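You operate a simulated robot arm through the tools that you are given. There is no shell and no other tool. Be economical: measure what you need, move in short steps, check, and stop when the job is done.

Carry out the task below with a simulated robot arm. There is one attempt and no reset: what you move stays moved.

Task
Fit and clamp the sieve that the card names, and fill it to its line from the hopper.
Fine: it goes in the shaker frame; swing the hopper aside again.
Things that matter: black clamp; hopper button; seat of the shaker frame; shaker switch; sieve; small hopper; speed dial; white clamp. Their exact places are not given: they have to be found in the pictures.

The check looks at the end state, three seconds after you hand in, the way a careful person would. Anything else that was tipped, shoved, dropped, spilled or broken makes it a failure.

Robot
A 7-joint arm with a two-finger parallel gripper on a trunk, on a base that drives. Base frame: it is fixed to the floor where the robot stands at the start and does not move with it; the origin is under the middle of the robot, x ahead of it, y to its left, z up; the surface under the hand at the start is at about z = 80. Units: cm, rad, N and s.
With the tool pointing down near the work surface it reaches from about 26 to 58 cm from the robot's upright axis, wherever it stands. Its first joint turns from -2.897 to 2.897 rad. Places, roughly: black clamp [70, -20, 90]; hopper button [80, -20, 120]; seat of the shaker frame [70, -30, 80]; shaker switch [40, -20, 80]; small hopper [90, -20, 110]; speed dial [40, -40, 80]; white clamp [70, -40, 90]. Payload 3.4 kg.
The TCP is the grasp point between the finger pads, 3 cm short of the fingertips. In the tool frame z runs along the fingers and y along their closing line. Largest opening 9.4 cm; finger width 2.8, thickness 1; the body of the gripper, 5 by 9.6 cm, starts 5.5 cm behind the TCP.
Orientation is told as [roll, pitch, yaw] about the base's x, y, z axes, in that order, counted from this pose: with the fingers straight down and closing along the base's y, the tool's x points along the base's -x, its y along +y and its z along -z.

Tools
- The arm moves only by the tool move_arm. Its argument "plan" is a list of rows, each a list of 7 numbers: the shift along the tool's x, y, z in cm, then the turn, a rotation vector about the tool's x, y, z in degrees, then the opening, from 0 (shut) to 1 (fully open). In form: [[x, y, z, rx, ry, rz, fingers], ...]. A call has 1 to 8 rows; each row is the pose to reach, as a shift and turn from the pose commanded when the call began, along the tool's axes at that moment. Each row takes 0.2 s and may step no farther than 5 cm and 0.15 rad from the row before; otherwise, or with a gripper value out of range, the whole call is refused. A pose out of reach is approached as far as the arm can. The call stops where the force on the tool passes 70 N (or 10 N more than at its start, if that is more) or the arm is blocked; 0.2 s more then pass. The fingers move at their own pace (about 7.2 cm/s each) and stop on an object; they squeeze with about 31 N. The grip force told is the motor's: it shows also when the fingers shut on nothing. Time passes only in rows, and 0.2 s behind the last, so rows that repeat a pose let the fingers close. It gives the time, the measured TCP pose, the force on the tool (base axes), the opening and the grip force at its end, in the units of the frame above (readings bear some noise), with the torque about the TCP (base axes, N m) and any sound that the robot's microphone picked up.
- Cameras (640 x 400 px; columns grow to the right, rows downward): "scene" is now at [1.65, 13.03, 160.4]; the picture's right is [-0.29, -0.96, 0.00], its down [-0.67, 0.20, -0.71] and it looks along [0.68, -0.20, -0.70] (base axes); focal length 268 px, centre (320, 200). "wrist" rides on the gripper at [7.6, 1.4, -10.3] in the tool frame; the picture's right is [-0.18, 0.98, 0.00], its down [-0.75, -0.14, -0.64] and it looks along [-0.63, -0.12, 0.77] (tool axes); focal length 243 px, centre (320, 200).
- camera(camera): a new picture of that camera. It takes no simulated time.
- raise_lower(by): slides the trunk up (or, below 0, down) by that many cm; the arm and the scene camera ride with it, the base frame stays. It gives what a move gives, with no picture.
- steer(legs): drives the robot by 1 to 6 legs, each [ahead, left, turn to the left] in cm, cm and rad, along the robot's own axes; the way and the turn of a leg run together, so that a leg with both is an arc; at most 150 cm and 3.142 rad a leg. The arm and the cameras ride along, it lands a little off, and it stops where it bumps. It gives what a move gives.
- turn_head(pan, tilt): turns the head with the scene camera to pan (to the left, within 2.705 rad either way) and tilt (down, from -0.506 to 1.204), counted from straight ahead of the robot. It gives what a move gives.
- measure_at(camera, pixels): for up to 12 pixels [column, row] of the newest picture of that camera ("zoom" is the newest enlarged one), the place [x, y, z] in the base frame of the surface seen there, good to about 0.2 cm. It takes no simulated time.
- enlarge(camera, box): a new picture of the part [left, top, right, bottom] of that camera's present view, enlarged. It takes no simulated time.
- sign_off(): hands the job in; it is judged then, once.

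Keep the steps short. Do not move on a guess: measure, check each grasp and each placing, and mend mistakes. In all there are 80 turns and 52 pictures (those below and enlarged ones count). Leave the gripper open and the arm clear of the work at the hand-in unless told otherwise, and finish with a single line.

The tools are called as a command line: name --pt "numbers of a row" for each row, then --argument value for the rest, lists and objects as JSON in quotes. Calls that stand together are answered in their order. move_arm: Moves the arm, as the interface text tells. Its arguments: {"type":"object","properties":{"plan":{"type":"array","items":{"type":"array","items":{"type":"number"}}}},"required":["plan"]} The other tools are called the same way: raise_lower (by) slides the trunk up or down; steer (legs) drives the base; turn_head (pan, tilt) turns the head that bears the scene camera; camera (camera) takes a picture; measure_at (camera, pixels) gives the place of the surface under pixels of a picture; enlarge (camera, box) takes an enlarged picture of a part of a camera's view; sign_off () hands the job in.

At the start:

```text
time_s: 0.0
tcp_pos: [35.0, -4.7, 138.59]
orientation: [-0.009, -0.04, 0.002]
ft_force: [106.4, -17.1, -148.2]
ft_torque: [-0.29, 0.41, -0.28]
gripper_width: 9.42
grip_force: 0.0
trunk travel left (down, up): [-26.8, 11.7]
robot x, y, heading: [0.05, 0.23, -0.001]
head pan, tilt: [-0.291, 0.777]
```

scene: 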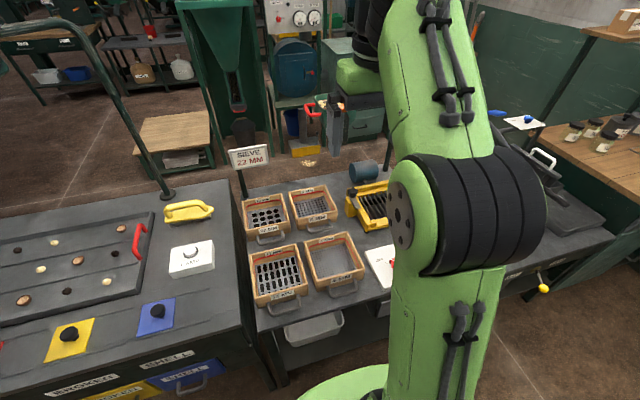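
wrist: 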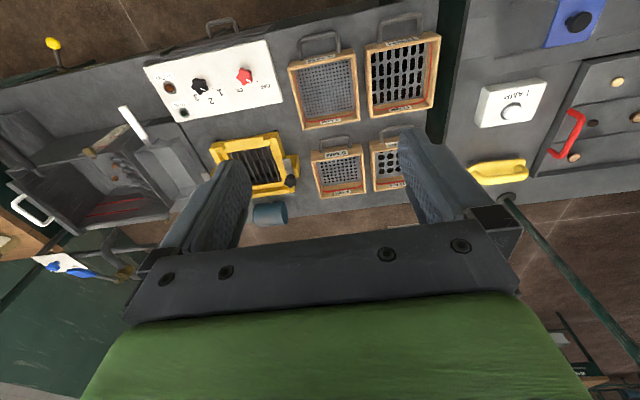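

The card at (249,157) seems to read "SIEVE 22 MM". I'll enlarge it and the sieves, and look at the frame from the wrist camera.

enlarge --camera "scene" --box '[220, 130, 400, 310]'

enlarge --camera "wrist" --box '[0, 10, 440, 290]'

measure_at --camera "wrist" --pixels '[[321, 42], [398, 20], [336, 140], [328, 90], [400, 75], [338, 175], [385, 165], [255, 165], [200, 87], [245, 75], [130, 122], [100, 145]]'

```text
2.22 times, centred on (310, 220) of scene
```

zoom: 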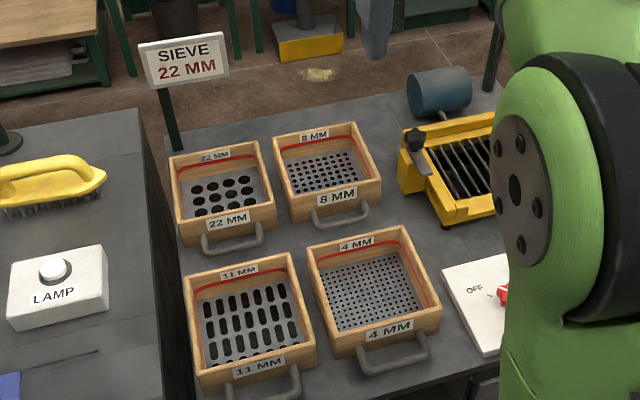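

```text
1.43 times, centred on (220, 150) of wrist
```

zoom: 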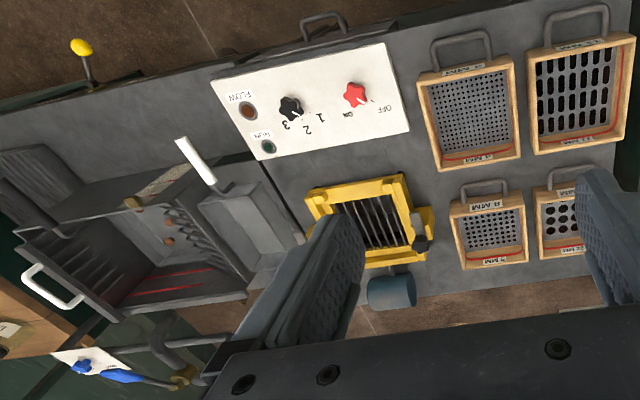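

```text
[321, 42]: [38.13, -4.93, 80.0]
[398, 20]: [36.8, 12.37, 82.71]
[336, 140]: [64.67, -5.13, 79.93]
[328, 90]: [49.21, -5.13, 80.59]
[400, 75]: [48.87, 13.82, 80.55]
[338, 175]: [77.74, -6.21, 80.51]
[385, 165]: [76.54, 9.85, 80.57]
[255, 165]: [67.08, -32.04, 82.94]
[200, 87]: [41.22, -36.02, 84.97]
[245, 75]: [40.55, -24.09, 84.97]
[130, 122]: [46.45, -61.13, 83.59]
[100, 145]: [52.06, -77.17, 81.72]
```

The card says 22 MM; that sieve is the back-left one, near (76,10). The arm hides the shaker frame, so I'll back up a bit, drive right and look at it with the head turned left.

steer --legs '[[-15, 0, 0], [0, -45, 0]]'

turn_head --pan 0.0 --tilt 0.6

camera --camera "scene"

camera --camera "wrist"

```text
time_s: 3.7
tcp_pos: [20.79, -50.02, 138.74]
orientation: [-0.009, -0.05, 0.003]
ft_force: [40.0, -6.5, -55.4]
ft_torque: [-0.17, 0.07, -0.15]
gripper_width: 9.42
grip_force: 0.0
trunk travel left (down, up): [-26.8, 11.7]
robot x, y, heading: [-14.14, -45.36, 0.001]
head pan, tilt: [-0.291, 0.777]
```

```text
time_s: 4.5
tcp_pos: [20.91, -49.92, 138.61]
orientation: [-0.012, -0.051, 0.001]
ft_force: [21.5, -3.7, -28.0]
ft_torque: [-0.05, 0.15, -0.03]
gripper_width: 9.41
grip_force: 0.0
trunk travel left (down, up): [-26.8, 11.7]
robot x, y, heading: [-14.52, -45.18, 0.003]
head pan, tilt: [0.0, 0.6]
```

```text
47 pictures are left
```

scene: 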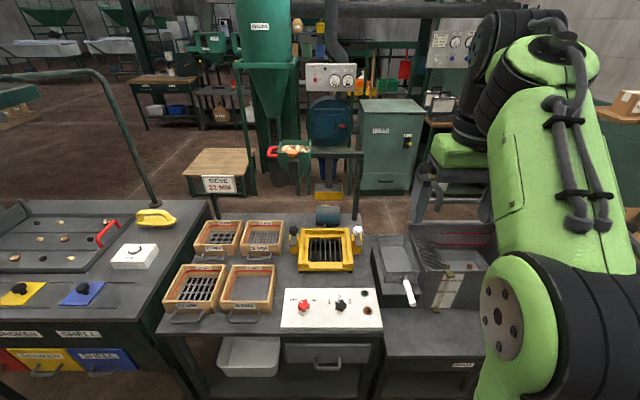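

```text
46 pictures are left
```

wrist: 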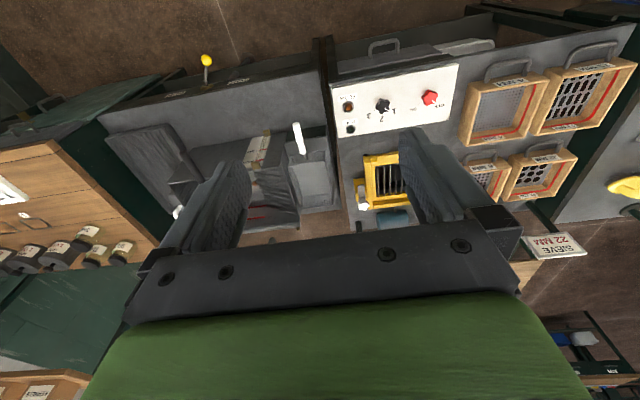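

Now the frame, clamps and hopper are in view. Enlarging those.

enlarge --camera "scene" --box '[180, 195, 390, 335]'

enlarge --camera "scene" --box '[220, 100, 380, 210]'

measure_at --camera "scene" --pixels '[[293, 232], [357, 233], [325, 245], [303, 264], [348, 265], [271, 153], [296, 150], [302, 165], [328, 215], [217, 238], [208, 258], [303, 304]]'

```text
2.86 times, centred on (285, 265) of scene
```

zoom: 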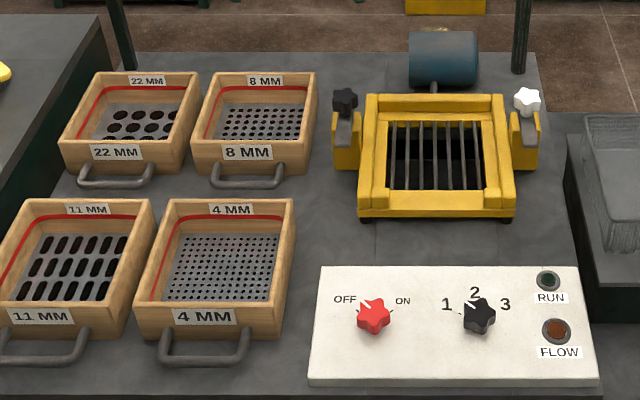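

```text
3.64 times, centred on (300, 155) of scene
```

zoom: 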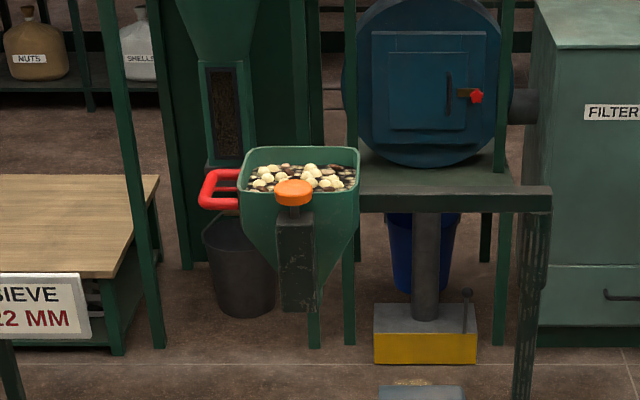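

```text
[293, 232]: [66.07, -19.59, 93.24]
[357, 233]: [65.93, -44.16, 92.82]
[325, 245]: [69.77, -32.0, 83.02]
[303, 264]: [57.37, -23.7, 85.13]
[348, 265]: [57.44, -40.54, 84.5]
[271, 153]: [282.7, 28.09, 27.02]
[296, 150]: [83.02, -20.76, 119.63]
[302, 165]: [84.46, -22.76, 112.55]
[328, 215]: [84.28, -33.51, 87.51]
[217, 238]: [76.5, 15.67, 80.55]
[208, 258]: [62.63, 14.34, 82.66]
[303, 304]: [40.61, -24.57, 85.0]
```

I'll measure edges of the sieve, of the frame and of the bench.

enlarge --camera "scene" --box '[280, 205, 375, 275]'

measure_at --camera "scene" --pixels '[[207, 221], [244, 222], [201, 240], [238, 250], [217, 253], [217, 246], [243, 232], [196, 250], [270, 336], [200, 326], [219, 228], [270, 346]]'

measure_at --camera "zoom" --pixels '[[145, 190], [500, 190], [160, 350], [480, 345], [320, 340], [320, 320], [135, 200], [320, 165], [200, 290], [85, 165], [560, 165], [320, 370]]'

```text
5.71 times, centred on (328, 240) of scene
```

zoom: 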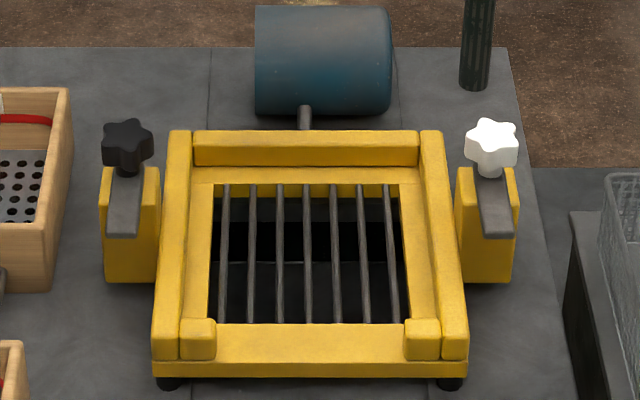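

```text
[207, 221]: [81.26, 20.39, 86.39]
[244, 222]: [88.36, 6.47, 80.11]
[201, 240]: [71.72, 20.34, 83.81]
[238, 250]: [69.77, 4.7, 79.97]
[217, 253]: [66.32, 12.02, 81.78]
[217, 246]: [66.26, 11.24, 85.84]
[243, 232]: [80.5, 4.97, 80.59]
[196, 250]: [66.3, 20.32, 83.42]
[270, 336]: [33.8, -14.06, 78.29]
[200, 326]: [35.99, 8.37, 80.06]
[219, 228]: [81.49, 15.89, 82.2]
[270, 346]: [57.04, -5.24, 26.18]
```

```text
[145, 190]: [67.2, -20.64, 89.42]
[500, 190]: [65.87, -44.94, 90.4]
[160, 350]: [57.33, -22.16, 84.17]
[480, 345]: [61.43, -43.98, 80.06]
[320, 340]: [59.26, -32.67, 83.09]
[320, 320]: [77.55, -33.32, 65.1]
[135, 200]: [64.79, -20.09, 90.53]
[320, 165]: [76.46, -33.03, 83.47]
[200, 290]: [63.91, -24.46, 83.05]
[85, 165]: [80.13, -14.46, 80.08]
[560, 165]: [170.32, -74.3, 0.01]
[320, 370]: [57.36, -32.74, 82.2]
```

Sieve "22 MM": front wall outside at x≈66.3, rim z≈86.4, y≈5…20. The frame's seat is at z≈83 with an open front between corner blocks for the handle. I plan to grip the sieve's front wall between the handle legs. Driving in front of the sieve and starting to yaw the gripper.

steer --legs '[[0, 55, 0], [22, 0, 0]]'

move_arm --pt "0 0 0 0 0 8 1" --pt "0 0 0 0 0 16 1" --pt "0 0 0 0 0 24 1" --pt "0 0 0 0 0 32 1" --pt "0 0 0 0 0 40 1" --pt "0 0 0 0 0 48 1" --pt "0 0 0 0 0 56 1" --pt "0 0 0 0 0 64 1"

```text
time_s: 8.9
tcp_pos: [42.72, 4.64, 138.6]
orientation: [-0.011, -0.048, 0.007]
ft_force: [20.6, -3.0, -29.1]
ft_torque: [-0.12, 0.02, -0.15]
gripper_width: 9.41
grip_force: 0.1
trunk travel left (down, up): [-26.8, 11.7]
robot x, y, heading: [7.24, 9.11, 0.011]
head pan, tilt: [0.0, 0.6]
```

```text
time_s: 10.7
tcp_pos: [42.61, 4.5, 138.66]
orientation: [0.04, -0.032, -1.114]
ft_force: [-0.4, 0.9, -0.6]
ft_torque: [0.0, 0.0, 0.0]
gripper_width: 9.37
grip_force: 0.0
trunk travel left (down, up): [-26.8, 11.7]
robot x, y, heading: [7.11, 9.3, 0.003]
head pan, tilt: [0.0, 0.6]
```

Yaw −1.11; finishing to −90° and moving forward a little.

move_arm --pt "0 0 0 0 0 7 1" --pt "0 0 0 0 0 14 1" --pt "0 0 0 0 0 21 1" --pt "0 0 0 0 0 26.2 1" --pt "0 0 0 0 0 26.2 1"

steer --legs '[[5, 0, 0]]'

turn_head --pan 0.1 --tilt 0.8

camera --camera "scene"

camera --camera "wrist"

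```text
time_s: 11.9
tcp_pos: [42.68, 4.53, 138.62]
orientation: [0.05, -0.01, -1.571]
ft_force: [0.8, 0.0, -0.3]
ft_torque: [0.01, 0.02, 0.0]
gripper_width: 9.4
grip_force: 0.1
trunk travel left (down, up): [-26.8, 11.7]
robot x, y, heading: [7.22, 8.96, 0.005]
head pan, tilt: [0.0, 0.6]
```

```text
time_s: 12.7
tcp_pos: [43.17, 4.66, 138.75]
orientation: [0.052, -0.009, -1.57]
ft_force: [0.5, 0.1, -0.2]
ft_torque: [0.02, 0.04, 0.02]
gripper_width: 9.4
grip_force: 0.0
trunk travel left (down, up): [-26.8, 11.7]
robot x, y, heading: [7.64, 9.06, 0.008]
head pan, tilt: [0.0, 0.6]
stopped in leg 1: the robot was blocked; the commanded pose is now the measured one
```

```text
time_s: 13.4
tcp_pos: [43.09, 4.52, 138.61]
orientation: [0.05, -0.012, -1.571]
ft_force: [0.0, 0.5, 0.4]
ft_torque: [0.0, -0.02, 0.0]
gripper_width: 9.41
grip_force: 0.1
trunk travel left (down, up): [-26.8, 11.7]
robot x, y, heading: [7.59, 9.47, 0.003]
head pan, tilt: [0.099, 0.799]
```

```text
42 pictures are left
```

scene: 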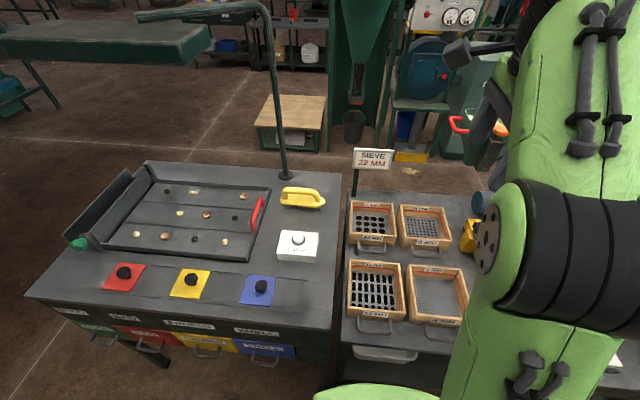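

```text
41 pictures are left
```

wrist: 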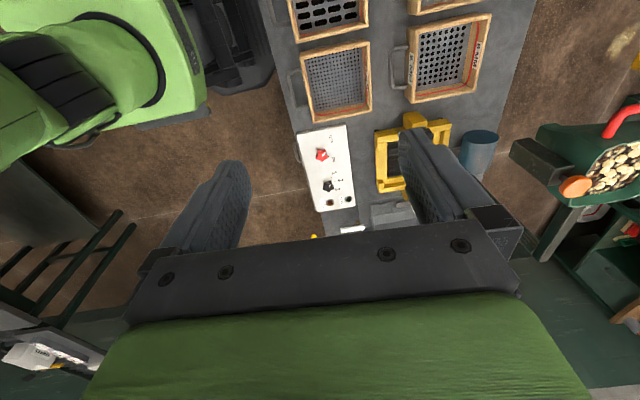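

The base was blocked at x≈7.6. Checking whether the left bench sticks out farther than the sieve bench.

measure_at --camera "scene" --pixels '[[240, 323], [320, 335], [270, 355], [350, 335], [420, 349], [360, 355], [367, 240], [372, 203], [384, 330], [371, 221]]'

measure_at --camera "wrist" --pixels '[[395, 67], [413, 60], [440, 60], [470, 25], [484, 40], [468, 103], [408, 97], [490, 15], [575, 187], [615, 125]]'

```text
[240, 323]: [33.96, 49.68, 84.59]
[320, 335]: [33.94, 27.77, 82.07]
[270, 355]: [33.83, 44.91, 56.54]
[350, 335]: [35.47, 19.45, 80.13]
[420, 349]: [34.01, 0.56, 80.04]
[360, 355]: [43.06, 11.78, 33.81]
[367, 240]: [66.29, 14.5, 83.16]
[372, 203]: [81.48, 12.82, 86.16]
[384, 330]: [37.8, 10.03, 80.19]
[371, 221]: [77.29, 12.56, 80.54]
```

```text
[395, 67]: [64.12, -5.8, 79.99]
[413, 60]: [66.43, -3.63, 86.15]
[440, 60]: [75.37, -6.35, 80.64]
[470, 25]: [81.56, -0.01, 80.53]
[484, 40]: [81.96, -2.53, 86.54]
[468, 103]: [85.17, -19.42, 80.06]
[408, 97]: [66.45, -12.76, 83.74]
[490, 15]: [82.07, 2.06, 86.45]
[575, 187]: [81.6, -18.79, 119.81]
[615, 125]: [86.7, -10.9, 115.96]
```

The benches' edges are at x=34, so the base stops about 26 cm short of them. Lowering the trunk should help reach. I'll lower it, then level the hand, narrow the fingers, and move over the sieve's front wall.

raise_lower --by -20

move_arm --pt "2 3 0 2.9 0.6 0 0.4" --pt "4 7 0 2.9 0.6 0 0.35" --pt "6 11 0 2.9 0.6 0 0.35" --pt "8 15 0 2.9 0.6 0 0.35" --pt "8.2 18 0 2.9 0.6 0 0.35" --pt "8.2 18 4 2.9 0.6 0 0.35" --pt "8.2 18 8 2.9 0.6 0 0.35" --pt "8.2 18 8 2.9 0.6 0 0.35"

```text
time_s: 15.6
tcp_pos: [42.96, 4.5, 118.65]
orientation: [0.05, -0.011, -1.57]
ft_force: [-1.1, 0.9, -0.7]
ft_torque: [-0.03, 0.01, 0.01]
gripper_width: 9.4
grip_force: 0.1
trunk travel left (down, up): [-6.8, 31.7]
robot x, y, heading: [8.01, 9.42, 0.005]
head pan, tilt: [0.099, 0.799]
```

```text
time_s: 17.4
tcp_pos: [56.02, 12.18, 109.47]
orientation: [0.001, 0.002, -1.571]
ft_force: [-0.2, -0.1, 0.2]
ft_torque: [0.03, 0.02, 0.01]
gripper_width: 3.3
grip_force: 0.1
out of reach, approached as far as the arm can: row 1, 2, 3, 4, 5, 6, 7, 8
trunk travel left (down, up): [-6.8, 31.7]
robot x, y, heading: [7.52, 9.21, 0.008]
head pan, tilt: [0.099, 0.799]
```

Reach at this height falls short. Continue down to z≈95 and see how far forward it goes.

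move_arm --pt "0 0 4 0 0 0 0.35" --pt "0 0 8 0 0 0 0.35" --pt "0.2 0 13 0 0 0 0.35" --pt "0.3 2 13 0 0 0 0.35" --pt "0.4 4 13 0 0 0 0.35" --pt "0.6 6 13 0 0 0 0.35" --pt "0.6 6 13 0 0 0 0.35"

```text
time_s: 19.0
tcp_pos: [61.89, 12.91, 96.03]
orientation: [-0.001, -0.002, -1.568]
ft_force: [0.0, 0.4, -0.5]
ft_torque: [0.02, -0.01, 0.01]
gripper_width: 3.3
grip_force: 0.1
trunk travel left (down, up): [-6.8, 31.7]
robot x, y, heading: [7.7, 9.26, 0.004]
head pan, tilt: [0.099, 0.799]
```

Reached x=61.9 fine. Pushing forward to x≈66.9 at z≈93.

move_arm --pt "0 2 1 0 0 0 0.35" --pt "0 4 2 0 0 0 0.35" --pt "0 5 3 0 0 0 0.35" --pt "0 5 3 0 0 0 0.35"

camera --camera "scene"

camera --camera "wrist"

```text
time_s: 20.0
tcp_pos: [65.04, 12.92, 92.72]
orientation: [-0.001, 0.0, -1.571]
ft_force: [0.3, 0.4, 0.7]
ft_torque: [-0.01, 0.0, -0.02]
gripper_width: 3.27
grip_force: 0.0
out of reach, approached as far as the arm can: row 2, 3, 4
trunk travel left (down, up): [-6.8, 31.7]
robot x, y, heading: [7.61, 8.97, -0.0]
head pan, tilt: [0.099, 0.799]
```

```text
40 pictures are left
```

scene: 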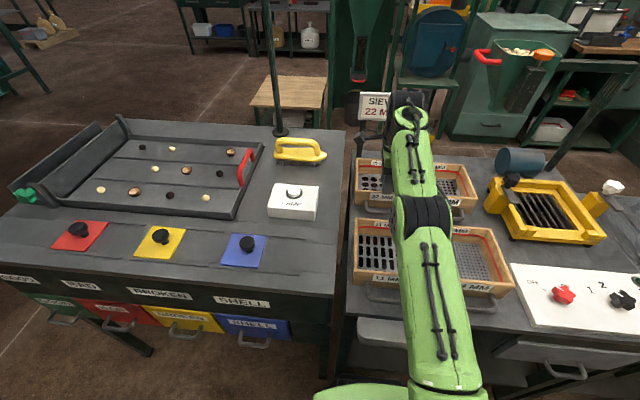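

```text
39 pictures are left
```

wrist: 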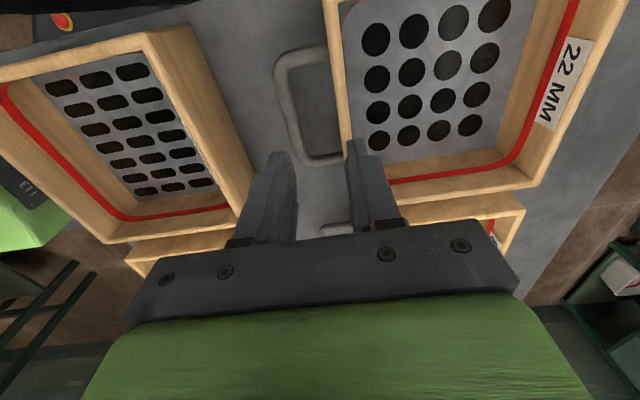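

The wrist seems to be above the shoulder now, so lowering was the wrong direction. Raise the trunk 14 cm and go down and forward with the arm.

raise_lower --by 14

move_arm --pt "0 0.5 5 0 0 0 0.35" --pt "0 1 10 0 0 0 0.35" --pt "0 1.5 14 0 0 0 0.35" --pt "0 1.9 15 0 0 0 0.35" --pt "0 1.9 15 0 0 0 0.35"

```text
time_s: 21.7
tcp_pos: [65.0, 12.9, 106.59]
orientation: [0.001, 0.0, -1.572]
ft_force: [-0.9, 1.0, -0.1]
ft_torque: [0.02, 0.03, 0.0]
gripper_width: 3.29
grip_force: 0.1
trunk travel left (down, up): [-20.8, 17.7]
robot x, y, heading: [7.6, 9.45, 0.004]
head pan, tilt: [0.099, 0.799]
```

```text
refused: row 1 steps farther than a row can; nothing moved
```

Step slightly too long; using shorter rows.

move_arm --pt "0 0.4 4.5 0 0 0 0.35" --pt "0 0.9 9 0 0 0 0.35" --pt "0 1.4 13 0 0 0 0.35" --pt "0 1.9 15 0 0 0 0.35" --pt "0 1.9 15 0 0 0 0.35"

camera --camera "wrist"

```text
time_s: 22.9
tcp_pos: [66.93, 13.06, 91.85]
orientation: [0.0, 0.001, -1.57]
ft_force: [0.0, -0.7, -0.1]
ft_torque: [-0.01, -0.01, -0.01]
gripper_width: 3.3
grip_force: 0.1
trunk travel left (down, up): [-20.8, 17.7]
robot x, y, heading: [7.87, 9.28, 0.009]
head pan, tilt: [0.099, 0.799]
```

```text
38 pictures are left
```

wrist: 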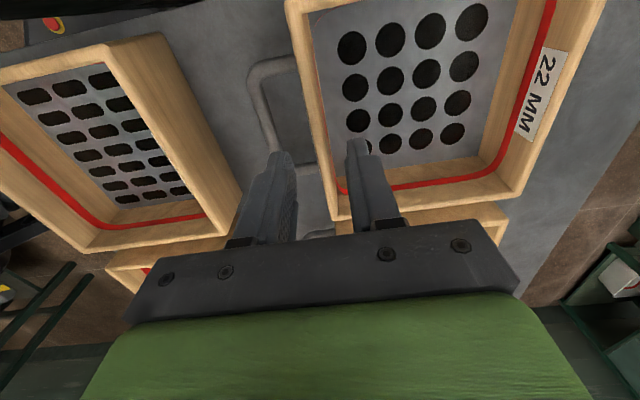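

x=66.93 reached. Measuring the rim and handle before descending.

measure_at --camera "wrist" --pixels '[[303, 60], [312, 60], [322, 120], [332, 175], [255, 90], [275, 140], [345, 200], [500, 195], [600, 20], [270, 66], [400, 100], [425, 190]]'

```text
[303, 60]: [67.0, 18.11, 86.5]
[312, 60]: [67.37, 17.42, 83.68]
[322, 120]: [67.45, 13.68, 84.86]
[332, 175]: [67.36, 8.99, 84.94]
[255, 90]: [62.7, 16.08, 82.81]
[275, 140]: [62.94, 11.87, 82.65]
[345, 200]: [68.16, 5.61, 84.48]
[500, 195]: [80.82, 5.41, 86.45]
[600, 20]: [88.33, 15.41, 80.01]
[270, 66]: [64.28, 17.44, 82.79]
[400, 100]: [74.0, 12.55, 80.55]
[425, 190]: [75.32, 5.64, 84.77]
```

Wall spans x 66.3–67.4, plate at z 80.55, handle bar out to x≈63.4. Descend to TCP z≈85 and close.

move_arm --pt "-0.3 0 3.5 0 0 0 0.35" --pt "-0.3 0 6.8 0 0 0 0.35" --pt "-0.3 0 6.8 0 0 0 0.35"

camera --camera "wrist"

```text
time_s: 23.7
tcp_pos: [66.85, 12.64, 84.89]
orientation: [0.0, 0.0, -1.573]
ft_force: [0.3, 0.3, -0.1]
ft_torque: [-0.01, -0.01, 0.02]
gripper_width: 3.28
grip_force: 0.0
trunk travel left (down, up): [-20.8, 17.7]
robot x, y, heading: [7.66, 8.89, 0.008]
head pan, tilt: [0.099, 0.799]
```

```text
37 pictures are left
```

wrist: 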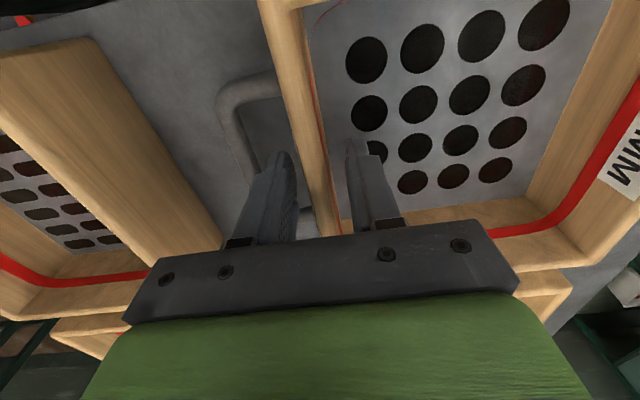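

The fingers straddle the wall, clear of the handle. Closing, then a small test lift.

move_arm --pt "0 0 0 0 0 0 0.05" --pt "0 0 0 0 0 0 0.05" --pt "0 0 0 0 0 0 0.05" --pt "0 0 0 0 0 0 0.05" --pt "0 0 -1 0 0 0 0.05" --pt "0 0 -2 0 0 0 0.05" --pt "0 0 -2.5 0 0 0 0.05"

camera --camera "wrist"

```text
time_s: 25.3
tcp_pos: [66.99, 12.6, 87.28]
orientation: [-0.002, 0.0, -1.57]
ft_force: [0.3, 0.8, -3.5]
ft_torque: [-0.02, 0.22, 0.01]
gripper_width: 1.22
grip_force: 30.4
trunk travel left (down, up): [-20.8, 17.7]
robot x, y, heading: [7.52, 9.23, 0.003]
head pan, tilt: [0.099, 0.799]
```

```text
36 pictures are left
```

wrist: 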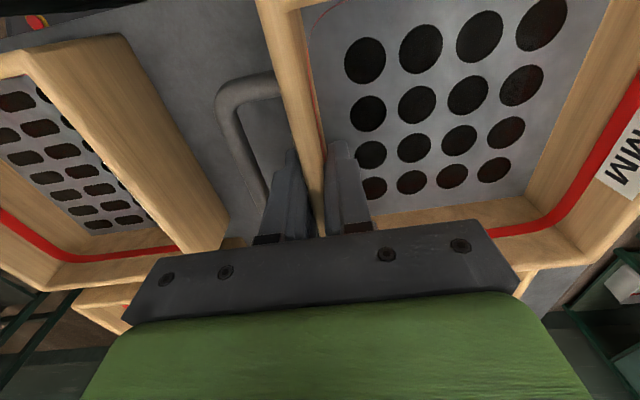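

Held: 3.5 N. Checking for sag on the rim and plate.

measure_at --camera "wrist" --pixels '[[292, 60], [300, 100], [555, 260], [612, 60], [640, 290], [450, 110], [350, 25], [590, 30]]'

```text
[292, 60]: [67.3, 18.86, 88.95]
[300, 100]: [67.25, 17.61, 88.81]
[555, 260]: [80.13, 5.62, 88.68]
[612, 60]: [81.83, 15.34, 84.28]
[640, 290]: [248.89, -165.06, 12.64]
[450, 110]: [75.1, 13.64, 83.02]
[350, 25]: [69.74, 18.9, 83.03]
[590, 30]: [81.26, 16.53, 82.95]
```

Level. Lift to z≈105 while retracting ~9 cm, then drive right to face the frame.

move_arm --pt "0 0 -4 0 0 0 0.05" --pt "0 -1.5 -8 0 0 0 0.05" --pt "0 -4 -12 0 0 0 0.05" --pt "0 -7 -15 0 0 0 0.05" --pt "0 -10 -18 0 0 0 0.05" --pt "0 -10 -18 0 0 0 0.05"

steer --legs '[[0, -44.8, 0]]'

camera --camera "wrist"

camera --camera "scene"

```text
time_s: 26.7
tcp_pos: [57.01, 12.6, 105.31]
orientation: [-0.002, -0.001, -1.571]
ft_force: [0.7, -0.1, -2.9]
ft_torque: [-0.03, 0.21, -0.01]
gripper_width: 1.23
grip_force: 30.6
trunk travel left (down, up): [-20.8, 17.7]
robot x, y, heading: [7.84, 8.93, 0.004]
head pan, tilt: [0.099, 0.799]
```

```text
time_s: 29.4
tcp_pos: [56.94, -31.92, 105.26]
orientation: [0.001, -0.002, -1.566]
ft_force: [0.3, -0.8, -2.5]
ft_torque: [0.01, 0.19, 0.03]
gripper_width: 1.22
grip_force: 31.1
trunk travel left (down, up): [-20.8, 17.7]
robot x, y, heading: [7.83, -35.63, 0.01]
head pan, tilt: [0.099, 0.799]
```

```text
35 pictures are left
```

wrist: 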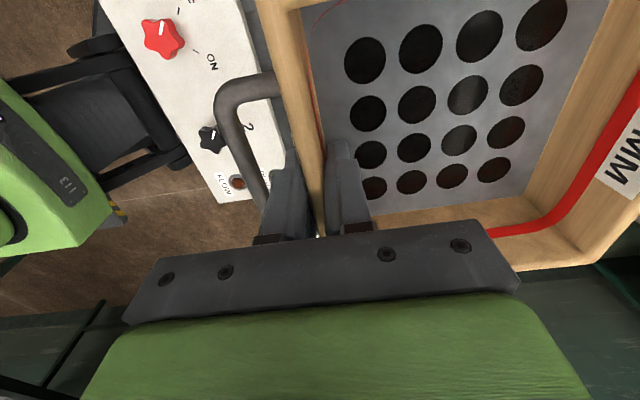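

```text
34 pictures are left
```

scene: 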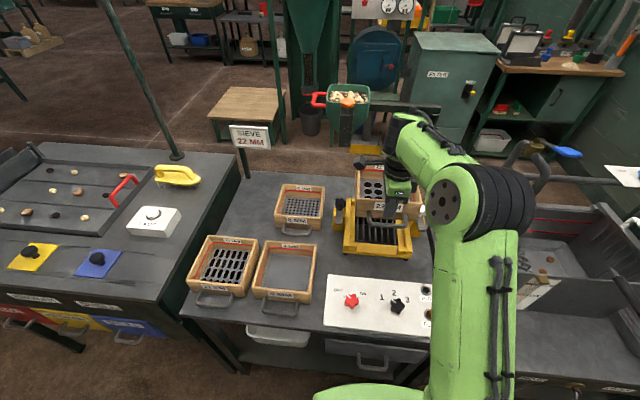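

Zooming on the frame below the held sieve to measure its inside.

enlarge --camera "scene" --box '[325, 160, 445, 265]'

```text
3.81 times, centred on (385, 212) of scene
```

zoom: 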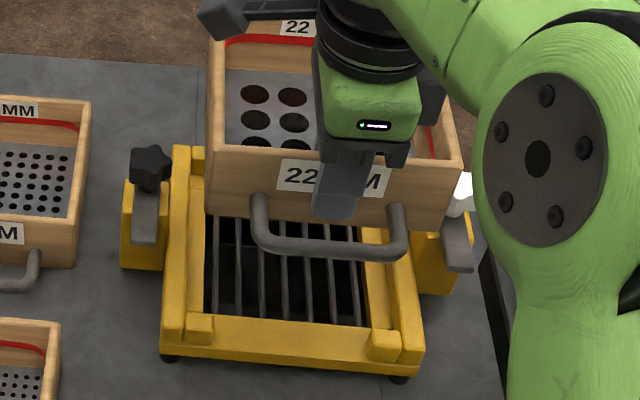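

measure_at --camera "zoom" --pixels '[[196, 320], [200, 336], [197, 312], [385, 332], [400, 345], [178, 250], [190, 250], [401, 270], [408, 265], [196, 158], [290, 330], [150, 235]]'

measure_at --camera "scene" --pixels '[[350, 185], [348, 195], [352, 194], [365, 210], [408, 222], [375, 215]]'

```text
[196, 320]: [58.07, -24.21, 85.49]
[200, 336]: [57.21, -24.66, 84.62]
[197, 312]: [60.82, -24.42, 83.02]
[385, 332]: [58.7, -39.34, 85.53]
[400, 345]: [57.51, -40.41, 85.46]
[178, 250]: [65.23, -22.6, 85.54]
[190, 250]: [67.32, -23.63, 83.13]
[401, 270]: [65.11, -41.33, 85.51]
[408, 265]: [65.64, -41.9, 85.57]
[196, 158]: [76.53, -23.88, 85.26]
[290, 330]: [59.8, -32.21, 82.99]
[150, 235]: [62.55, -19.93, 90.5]
```

```text
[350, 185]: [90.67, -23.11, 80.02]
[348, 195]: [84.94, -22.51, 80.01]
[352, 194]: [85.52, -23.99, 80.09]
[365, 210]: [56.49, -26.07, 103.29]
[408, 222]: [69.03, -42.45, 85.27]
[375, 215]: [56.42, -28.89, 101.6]
```

Now the held sieve's own corners relative to the hand.

measure_at --camera "zoom" --pixels '[[208, 185], [211, 150], [456, 190], [459, 165], [330, 250], [209, 210], [453, 222], [212, 120]]'

measure_at --camera "wrist" --pixels '[[585, 258], [520, 262], [596, 262], [635, 230], [520, 190], [555, 200], [480, 222], [278, 20], [580, 232], [565, 268]]'

```text
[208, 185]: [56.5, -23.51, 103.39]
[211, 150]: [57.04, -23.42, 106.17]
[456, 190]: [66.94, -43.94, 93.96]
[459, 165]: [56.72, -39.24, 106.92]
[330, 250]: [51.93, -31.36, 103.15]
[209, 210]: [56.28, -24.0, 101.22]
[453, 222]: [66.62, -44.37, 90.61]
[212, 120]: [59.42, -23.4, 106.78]
```

```text
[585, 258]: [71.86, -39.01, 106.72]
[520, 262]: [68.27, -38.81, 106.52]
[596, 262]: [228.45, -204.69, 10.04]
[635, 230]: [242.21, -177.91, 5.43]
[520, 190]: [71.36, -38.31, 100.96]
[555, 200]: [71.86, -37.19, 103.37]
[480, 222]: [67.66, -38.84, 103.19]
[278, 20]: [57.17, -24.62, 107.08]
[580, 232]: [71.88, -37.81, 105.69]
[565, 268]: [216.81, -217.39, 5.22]
```

Sieve ≈16.5 cm square, its centre ≈7.7 cm ahead of the hand. Seat ≈17.1 cm, centred near (68.0, −32.0). Target TCP (60.25, −32.3). Moving down to just above the rails to check alignment.

move_arm --pt "-0.2 2 4 -0.1 0.1 -0.3 0.05" --pt "-0.4 3.3 8 -0.1 0.1 -0.3 0.05" --pt "-0.4 3.3 11 -0.1 0.1 -0.3 0.05" --pt "-0.4 3.3 13.2 -0.1 0.1 -0.3 0.05" --pt "-0.4 3.3 13.2 -0.1 0.1 -0.3 0.05"

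enlarge --camera "scene" --box '[325, 160, 445, 265]'

```text
time_s: 30.6
tcp_pos: [60.16, -32.19, 92.15]
orientation: [0.0, 0.001, -1.56]
ft_force: [0.2, -0.4, -2.5]
ft_torque: [-0.03, 0.27, 0.0]
gripper_width: 1.24
grip_force: 31.2
trunk travel left (down, up): [-20.8, 17.7]
robot x, y, heading: [7.82, -35.63, 0.009]
head pan, tilt: [0.099, 0.799]
```

```text
3.81 times, centred on (385, 212) of scene
```

zoom: 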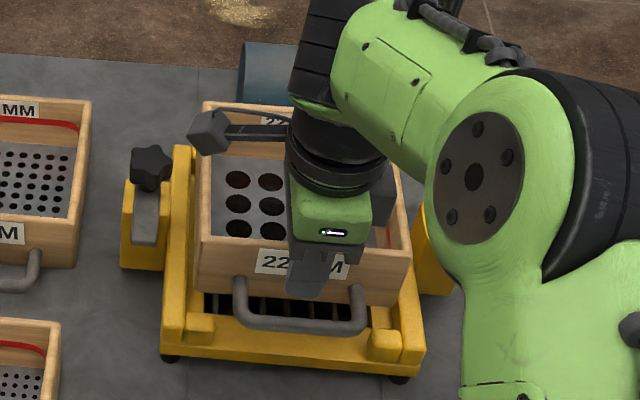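

measure_at --camera "zoom" --pixels '[[197, 260], [199, 240], [405, 275], [409, 260], [190, 312], [205, 317], [375, 340], [190, 200], [184, 285], [418, 300], [407, 310], [280, 290]]'

```text
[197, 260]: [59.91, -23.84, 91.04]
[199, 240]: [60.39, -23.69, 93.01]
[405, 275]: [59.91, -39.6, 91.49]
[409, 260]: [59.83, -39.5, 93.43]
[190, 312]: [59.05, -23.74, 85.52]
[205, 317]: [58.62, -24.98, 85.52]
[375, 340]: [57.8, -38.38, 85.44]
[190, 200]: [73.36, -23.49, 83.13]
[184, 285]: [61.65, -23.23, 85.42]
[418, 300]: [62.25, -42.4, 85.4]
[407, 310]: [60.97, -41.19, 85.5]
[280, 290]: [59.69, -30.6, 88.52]
```

Sieve y −23.7…−39.7, rails −23.25…−40.6; shift −0.25 in y, fix yaw by 0.6°, and lower slowly onto the seat.

move_arm --pt "-0.25 0.1 0 0 0 0.6 0.05" --pt "-0.25 0.1 1.5 0 0 0.6 0.05" --pt "-0.25 0.1 2.8 0 0 0.6 0.05" --pt "-0.25 0.1 3.6 0 0 0.6 0.05" --pt "-0.25 0.1 4.1 0 0 0.6 0.05" --pt "-0.25 0.1 4.1 0 0 0.6 0.05"

enlarge --camera "scene" --box '[325, 160, 445, 265]'

```text
time_s: 32.0
tcp_pos: [60.54, -32.52, 87.99]
orientation: [0.001, 0.001, -1.572]
ft_force: [0.4, 0.5, -2.6]
ft_torque: [-0.07, 0.24, -0.01]
gripper_width: 1.21
grip_force: 31.0
trunk travel left (down, up): [-20.8, 17.7]
robot x, y, heading: [8.0, -35.89, 0.011]
head pan, tilt: [0.099, 0.799]
```

```text
3.81 times, centred on (385, 212) of scene
```

zoom: 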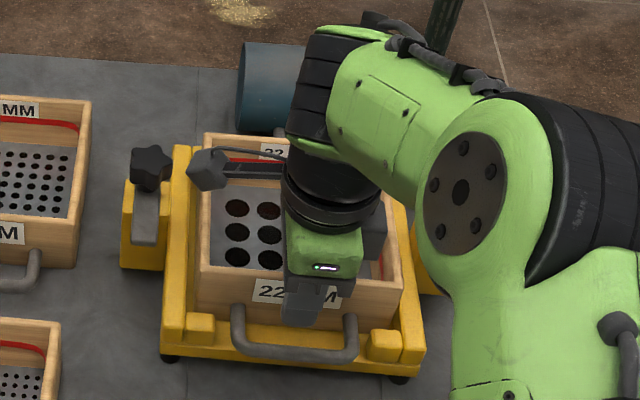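

It sits between the rails, weight still on the hand. Lowering a few more mm until it seats.

move_arm --pt "0 0 0.15 0 0 0 0.05" --pt "0 0 0.3 0 0 0 0.05" --pt "0 0 0.3 0 0 0 0.05"

```text
time_s: 32.8
tcp_pos: [60.54, -32.51, 87.81]
orientation: [0.004, 0.003, -1.571]
ft_force: [1.1, 0.4, 3.5]
ft_torque: [-0.48, 0.09, 0.0]
gripper_width: 1.21
grip_force: 31.3
trunk travel left (down, up): [-20.8, 17.7]
robot x, y, heading: [7.57, -35.66, 0.005]
head pan, tilt: [0.099, 0.799]
```

Seated (contact force up). Opening a bit and rising clear.

move_arm --pt "0 0 0 0 0 0 0.33" --pt "0 0 0 0 0 0 0.33" --pt "0 0 0 0 0 0 0.33" --pt "0 0 -4 0 0 0 0.33" --pt "0 0 -8 0 0 0 0.33" --pt "0 -3 -12 0 0 0 0.33" --pt "0 -7 -14 0 0 0 0.33" --pt "0 -10 -16 0 0 0 0.33"

enlarge --camera "scene" --box '[310, 150, 450, 265]'

camera --camera "wrist"

```text
time_s: 34.6
tcp_pos: [50.14, -32.48, 104.07]
orientation: [0.001, 0.001, -1.572]
ft_force: [-1.0, 1.8, 0.3]
ft_torque: [0.0, 0.01, -0.01]
gripper_width: 3.1
grip_force: 0.0
trunk travel left (down, up): [-20.8, 17.7]
robot x, y, heading: [7.57, -35.49, 0.007]
head pan, tilt: [0.099, 0.799]
```

```text
3.48 times, centred on (380, 208) of scene
```

zoom: 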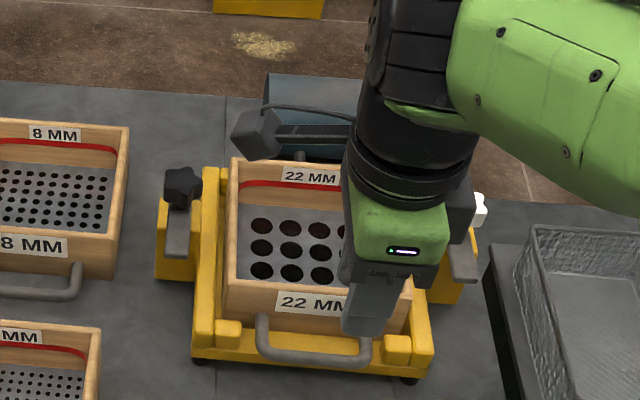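

```text
29 pictures are left
```

wrist: 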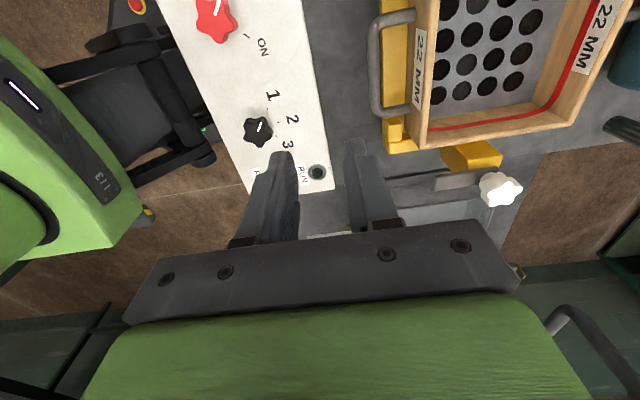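

Sieve in frame. Checking that it is level and where the clamp parts are.

measure_at --camera "zoom" --pixels '[[229, 280], [234, 170], [232, 220], [325, 288], [290, 162], [180, 185], [178, 240], [176, 252], [195, 190]]'

measure_at --camera "wrist" --pixels '[[424, 130], [520, 128], [570, 122], [500, 188], [452, 182], [430, 180], [470, 160], [428, 30], [488, 178], [512, 196]]'

```text
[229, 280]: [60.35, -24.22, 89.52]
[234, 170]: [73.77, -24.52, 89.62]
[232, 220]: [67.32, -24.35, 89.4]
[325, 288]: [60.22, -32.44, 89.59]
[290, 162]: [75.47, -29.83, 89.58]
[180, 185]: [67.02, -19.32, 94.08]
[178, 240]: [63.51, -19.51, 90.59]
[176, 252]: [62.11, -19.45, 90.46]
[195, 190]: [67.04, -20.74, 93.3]
```

```text
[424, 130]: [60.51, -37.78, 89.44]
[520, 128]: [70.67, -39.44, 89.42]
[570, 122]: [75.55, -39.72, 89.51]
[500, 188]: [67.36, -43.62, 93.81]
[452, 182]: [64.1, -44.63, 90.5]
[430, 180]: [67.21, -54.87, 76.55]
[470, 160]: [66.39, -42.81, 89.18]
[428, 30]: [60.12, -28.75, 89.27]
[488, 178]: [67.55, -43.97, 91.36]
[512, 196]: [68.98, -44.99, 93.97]
```

Level, rim z=89.5. Clamp pivots: black (67.1, −19.5), white (67.3, −44.2), knob tops z≈94, arms pointing toward −x. The black one must turn 90° counter-clockwise (seen from above), the white one clockwise. Driving left to line up with black and raising the trunk a bit.

steer --legs '[[0, 13, 0]]'

raise_lower --by 5

move_arm --pt "0 4 1 0 0 0 0.5" --pt "0 8 3 0 0 0 0.7" --pt "0 11 5 0 0 0 0.7" --pt "0 14 7 0 0 0 0.7" --pt "0 16 9 0 0 0 0.7" --pt "0 17 10 0 0 0 0.7" --pt "0 17 10 0 0 0 0.7"

camera --camera "wrist"

```text
time_s: 35.9
tcp_pos: [50.03, -19.55, 103.9]
orientation: [0.003, -0.001, -1.568]
ft_force: [-1.2, 0.7, 0.2]
ft_torque: [-0.05, 0.0, 0.0]
gripper_width: 3.09
grip_force: 0.1
trunk travel left (down, up): [-20.8, 17.7]
robot x, y, heading: [7.81, -23.21, 0.009]
head pan, tilt: [0.099, 0.799]
```

```text
time_s: 36.8
tcp_pos: [50.1, -19.66, 108.81]
orientation: [0.003, 0.001, -1.57]
ft_force: [0.2, -0.3, -0.2]
ft_torque: [-0.02, -0.02, 0.03]
gripper_width: 3.12
grip_force: 0.1
trunk travel left (down, up): [-25.8, 12.7]
robot x, y, heading: [7.98, -22.92, 0.014]
head pan, tilt: [0.099, 0.799]
```

```text
time_s: 38.4
tcp_pos: [67.05, -19.5, 98.85]
orientation: [0.001, 0.001, -1.567]
ft_force: [0.8, 0.0, -1.4]
ft_torque: [0.0, 0.02, -0.01]
gripper_width: 6.59
grip_force: 0.0
trunk travel left (down, up): [-25.8, 12.7]
robot x, y, heading: [8.08, -22.66, 0.01]
head pan, tilt: [0.099, 0.799]
```

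```text
28 pictures are left
```

wrist: 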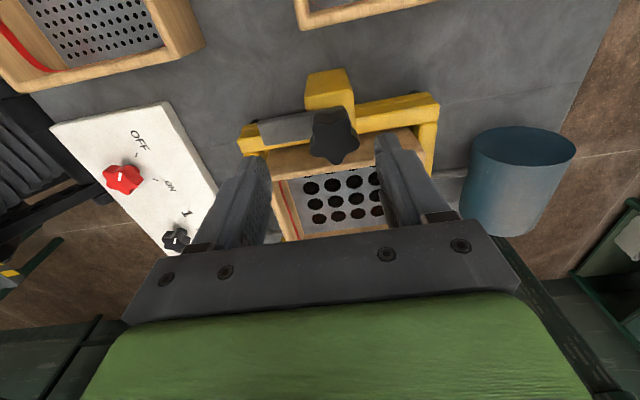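

measure_at --camera "wrist" --pixels '[[333, 133], [318, 122], [350, 125], [338, 158], [314, 148], [326, 115], [352, 148], [265, 130]]'

```text
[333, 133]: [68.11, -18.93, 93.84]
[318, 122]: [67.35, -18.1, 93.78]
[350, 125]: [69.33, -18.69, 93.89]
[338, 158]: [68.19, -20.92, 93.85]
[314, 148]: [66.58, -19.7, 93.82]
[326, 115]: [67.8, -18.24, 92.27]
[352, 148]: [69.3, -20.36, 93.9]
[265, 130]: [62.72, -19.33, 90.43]
```

Knob centre ≈(68.0, −19.4), top z=93.85, clamp arm top 90.45. Move over it, down to TCP z≈93.8, and close.

move_arm --pt "0.1 0.9 1 0 0 0 0.7" --pt "0.1 0.9 3 0 0 0 0.7" --pt "0.1 0.9 5 0 0 0 0.7" --pt "0.1 0.9 5 0 0 0 0.3" --pt "0.1 0.9 5 0 0 0 0.1" --pt "0.1 0.9 5 0 0 0 0.1" --pt "0.1 0.9 5 0 0 0 0.1"

```text
time_s: 40.0
tcp_pos: [68.01, -19.44, 93.93]
orientation: [0.002, 0.001, -1.568]
ft_force: [3.3, -0.7, -1.3]
ft_torque: [0.04, -0.14, 0.03]
gripper_width: 3.57
grip_force: 44.9
out of reach, approached as far as the arm can: row 1
trunk travel left (down, up): [-25.8, 12.7]
robot x, y, heading: [7.77, -22.65, 0.015]
head pan, tilt: [0.099, 0.799]
```

Knob gripped (3.57 cm). Turning counter-clockwise from above (tool rz negative), first 64°.

move_arm --pt "0 0 0 0 0 -8 0.1" --pt "0 0 0 0 0 -16 0.1" --pt "0 0 0 0 0 -24 0.1" --pt "0 0 0 0 0 -32 0.1" --pt "0 0 0 0 0 -40 0.1" --pt "0 0 0 0 0 -48 0.1" --pt "0 0 0 0 0 -56 0.1" --pt "0 0 0 0 0 -64 0.1"

camera --camera "wrist"

```text
time_s: 41.8
tcp_pos: [67.88, -19.46, 94.08]
orientation: [0.004, -0.003, -0.449]
ft_force: [-1.3, -1.0, 8.3]
ft_torque: [0.15, 1.08, 0.02]
gripper_width: 3.58
grip_force: 45.3
trunk travel left (down, up): [-25.8, 12.7]
robot x, y, heading: [7.42, -22.67, 0.012]
head pan, tilt: [0.099, 0.799]
```

```text
27 pictures are left
```

wrist: 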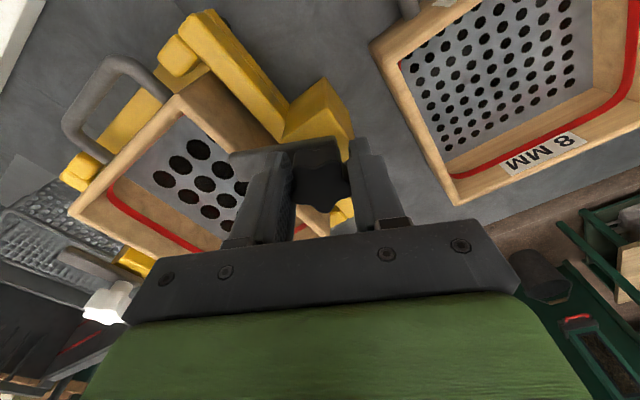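

The clamp arm follows. Another 26° to complete 90°.

move_arm --pt "0 0 0 0 0 -8 0.1" --pt "0 0 0 0 0 -16 0.1" --pt "0 0 0 0 0 -22 0.1" --pt "0 0 0 0 0 -26 0.1" --pt "0 0 0 0 0 -26 0.1"

camera --camera "wrist"

```text
time_s: 43.0
tcp_pos: [67.89, -19.61, 93.96]
orientation: [0.004, -0.002, 0.005]
ft_force: [-2.2, -2.4, 5.0]
ft_torque: [-0.38, 0.67, -0.09]
gripper_width: 3.57
grip_force: 44.7
trunk travel left (down, up): [-25.8, 12.7]
robot x, y, heading: [7.43, -23.06, 0.015]
head pan, tilt: [0.099, 0.799]
```

```text
26 pictures are left
```

wrist: 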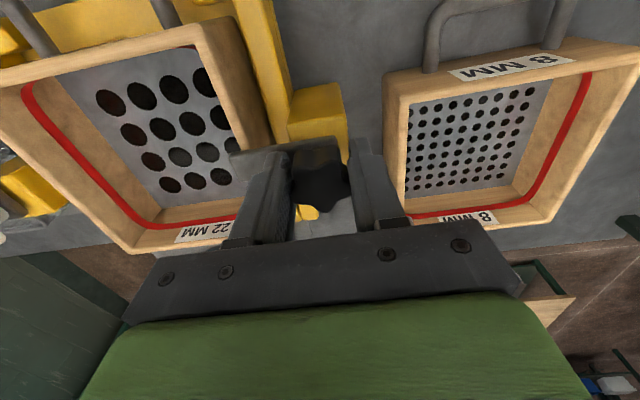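

Clamp arm now points inward over the rim. Releasing, rising, backing off, and driving right toward the white clamp.

move_arm --pt "0 0 0 0 0 0 0.7" --pt "0 0 0 0 0 0 0.7" --pt "0 0 0 0 0 0 0.7" --pt "0 0 -3.5 0 0 0 0.7" --pt "0 0 -7 0 0 0 0.7" --pt "3 0 -10 0 0 0 0.7" --pt "7 0 -11 0 0 0 0.7" --pt "11 0 -11 0 0 0 0.7"

steer --legs '[[0, -24.8, 0]]'

camera --camera "wrist"

```text
time_s: 44.8
tcp_pos: [57.08, -19.67, 104.93]
orientation: [0.001, -0.004, 0.001]
ft_force: [-0.4, 0.9, -0.3]
ft_torque: [0.01, -0.01, -0.01]
gripper_width: 6.6
grip_force: 0.0
out of reach, approached as far as the arm can: row 4, 5
trunk travel left (down, up): [-25.8, 12.7]
robot x, y, heading: [7.45, -22.74, 0.011]
head pan, tilt: [0.099, 0.799]
```

```text
time_s: 46.8
tcp_pos: [57.26, -44.09, 104.73]
orientation: [0.002, -0.001, 0.009]
ft_force: [0.4, 0.3, 0.3]
ft_torque: [0.01, 0.0, 0.01]
gripper_width: 6.56
grip_force: 0.0
trunk travel left (down, up): [-25.8, 12.7]
robot x, y, heading: [7.98, -47.76, 0.015]
head pan, tilt: [0.099, 0.799]
stopped in leg 1: the robot was blocked; the commanded pose is now the measured one
```

```text
25 pictures are left
```

wrist: 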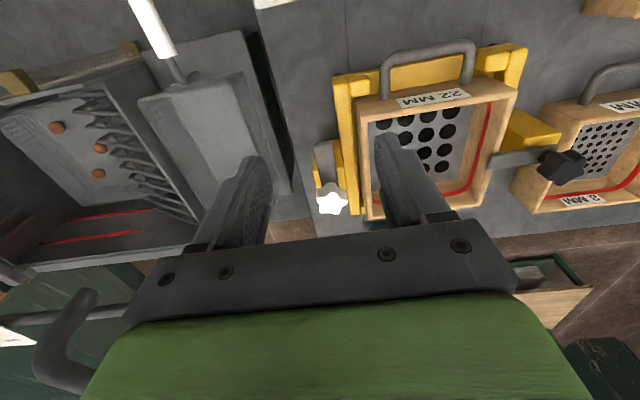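

The base bumped lightly at the end (not going further right). Measuring the white knob and the black clamp's tip.

measure_at --camera "wrist" --pixels '[[331, 199], [322, 190], [342, 190], [324, 208], [341, 208], [323, 155], [494, 160], [510, 158], [530, 155], [565, 165], [490, 167]]'

```text
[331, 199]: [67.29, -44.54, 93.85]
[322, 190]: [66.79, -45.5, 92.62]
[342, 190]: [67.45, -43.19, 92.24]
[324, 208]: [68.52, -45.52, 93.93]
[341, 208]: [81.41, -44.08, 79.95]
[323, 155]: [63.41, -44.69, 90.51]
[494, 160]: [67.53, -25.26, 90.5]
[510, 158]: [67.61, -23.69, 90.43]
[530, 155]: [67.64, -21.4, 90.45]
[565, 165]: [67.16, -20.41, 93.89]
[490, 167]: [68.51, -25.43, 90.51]
```

Black arm tip is at y≈−25.4, over the rim. White knob centre ≈(67.9, −44.5). Approaching and gripping it.

move_arm --pt "-4 -0.5 1 0 0 -0.5 0.7" --pt "-8 -0.5 3.5 0 0 -0.5 0.7" --pt "-10.6 -0.5 6 0 0 -0.5 0.7" --pt "-10.6 -0.5 8.5 0 0 -0.5 0.7" --pt "-10.6 -0.5 10.7 0 0 -0.5 0.7" --pt "-10.6 -0.5 10.7 0 0 -0.5 0.1" --pt "-10.6 -0.5 10.7 0 0 -0.5 0.1" --pt "-10.6 -0.5 10.7 0 0 -0.5 0.1"

camera --camera "wrist"

```text
time_s: 48.6
tcp_pos: [67.94, -44.55, 94.05]
orientation: [0.0, 0.0, 0.017]
ft_force: [-0.1, -4.1, -6.1]
ft_torque: [-0.33, -1.2, -0.19]
gripper_width: 3.42
grip_force: 45.1
trunk travel left (down, up): [-25.8, 12.7]
robot x, y, heading: [7.87, -47.58, 0.018]
head pan, tilt: [0.099, 0.799]
```

```text
24 pictures are left
```

wrist: 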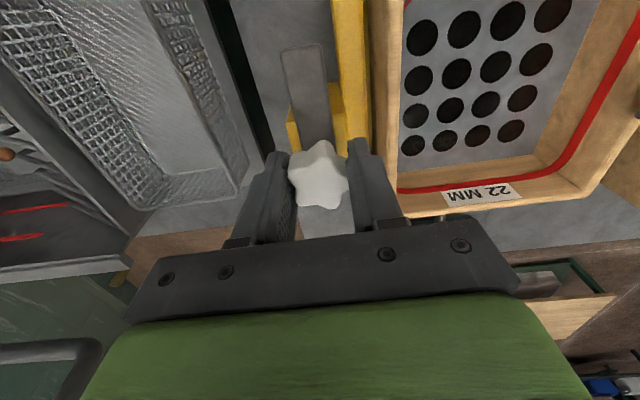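

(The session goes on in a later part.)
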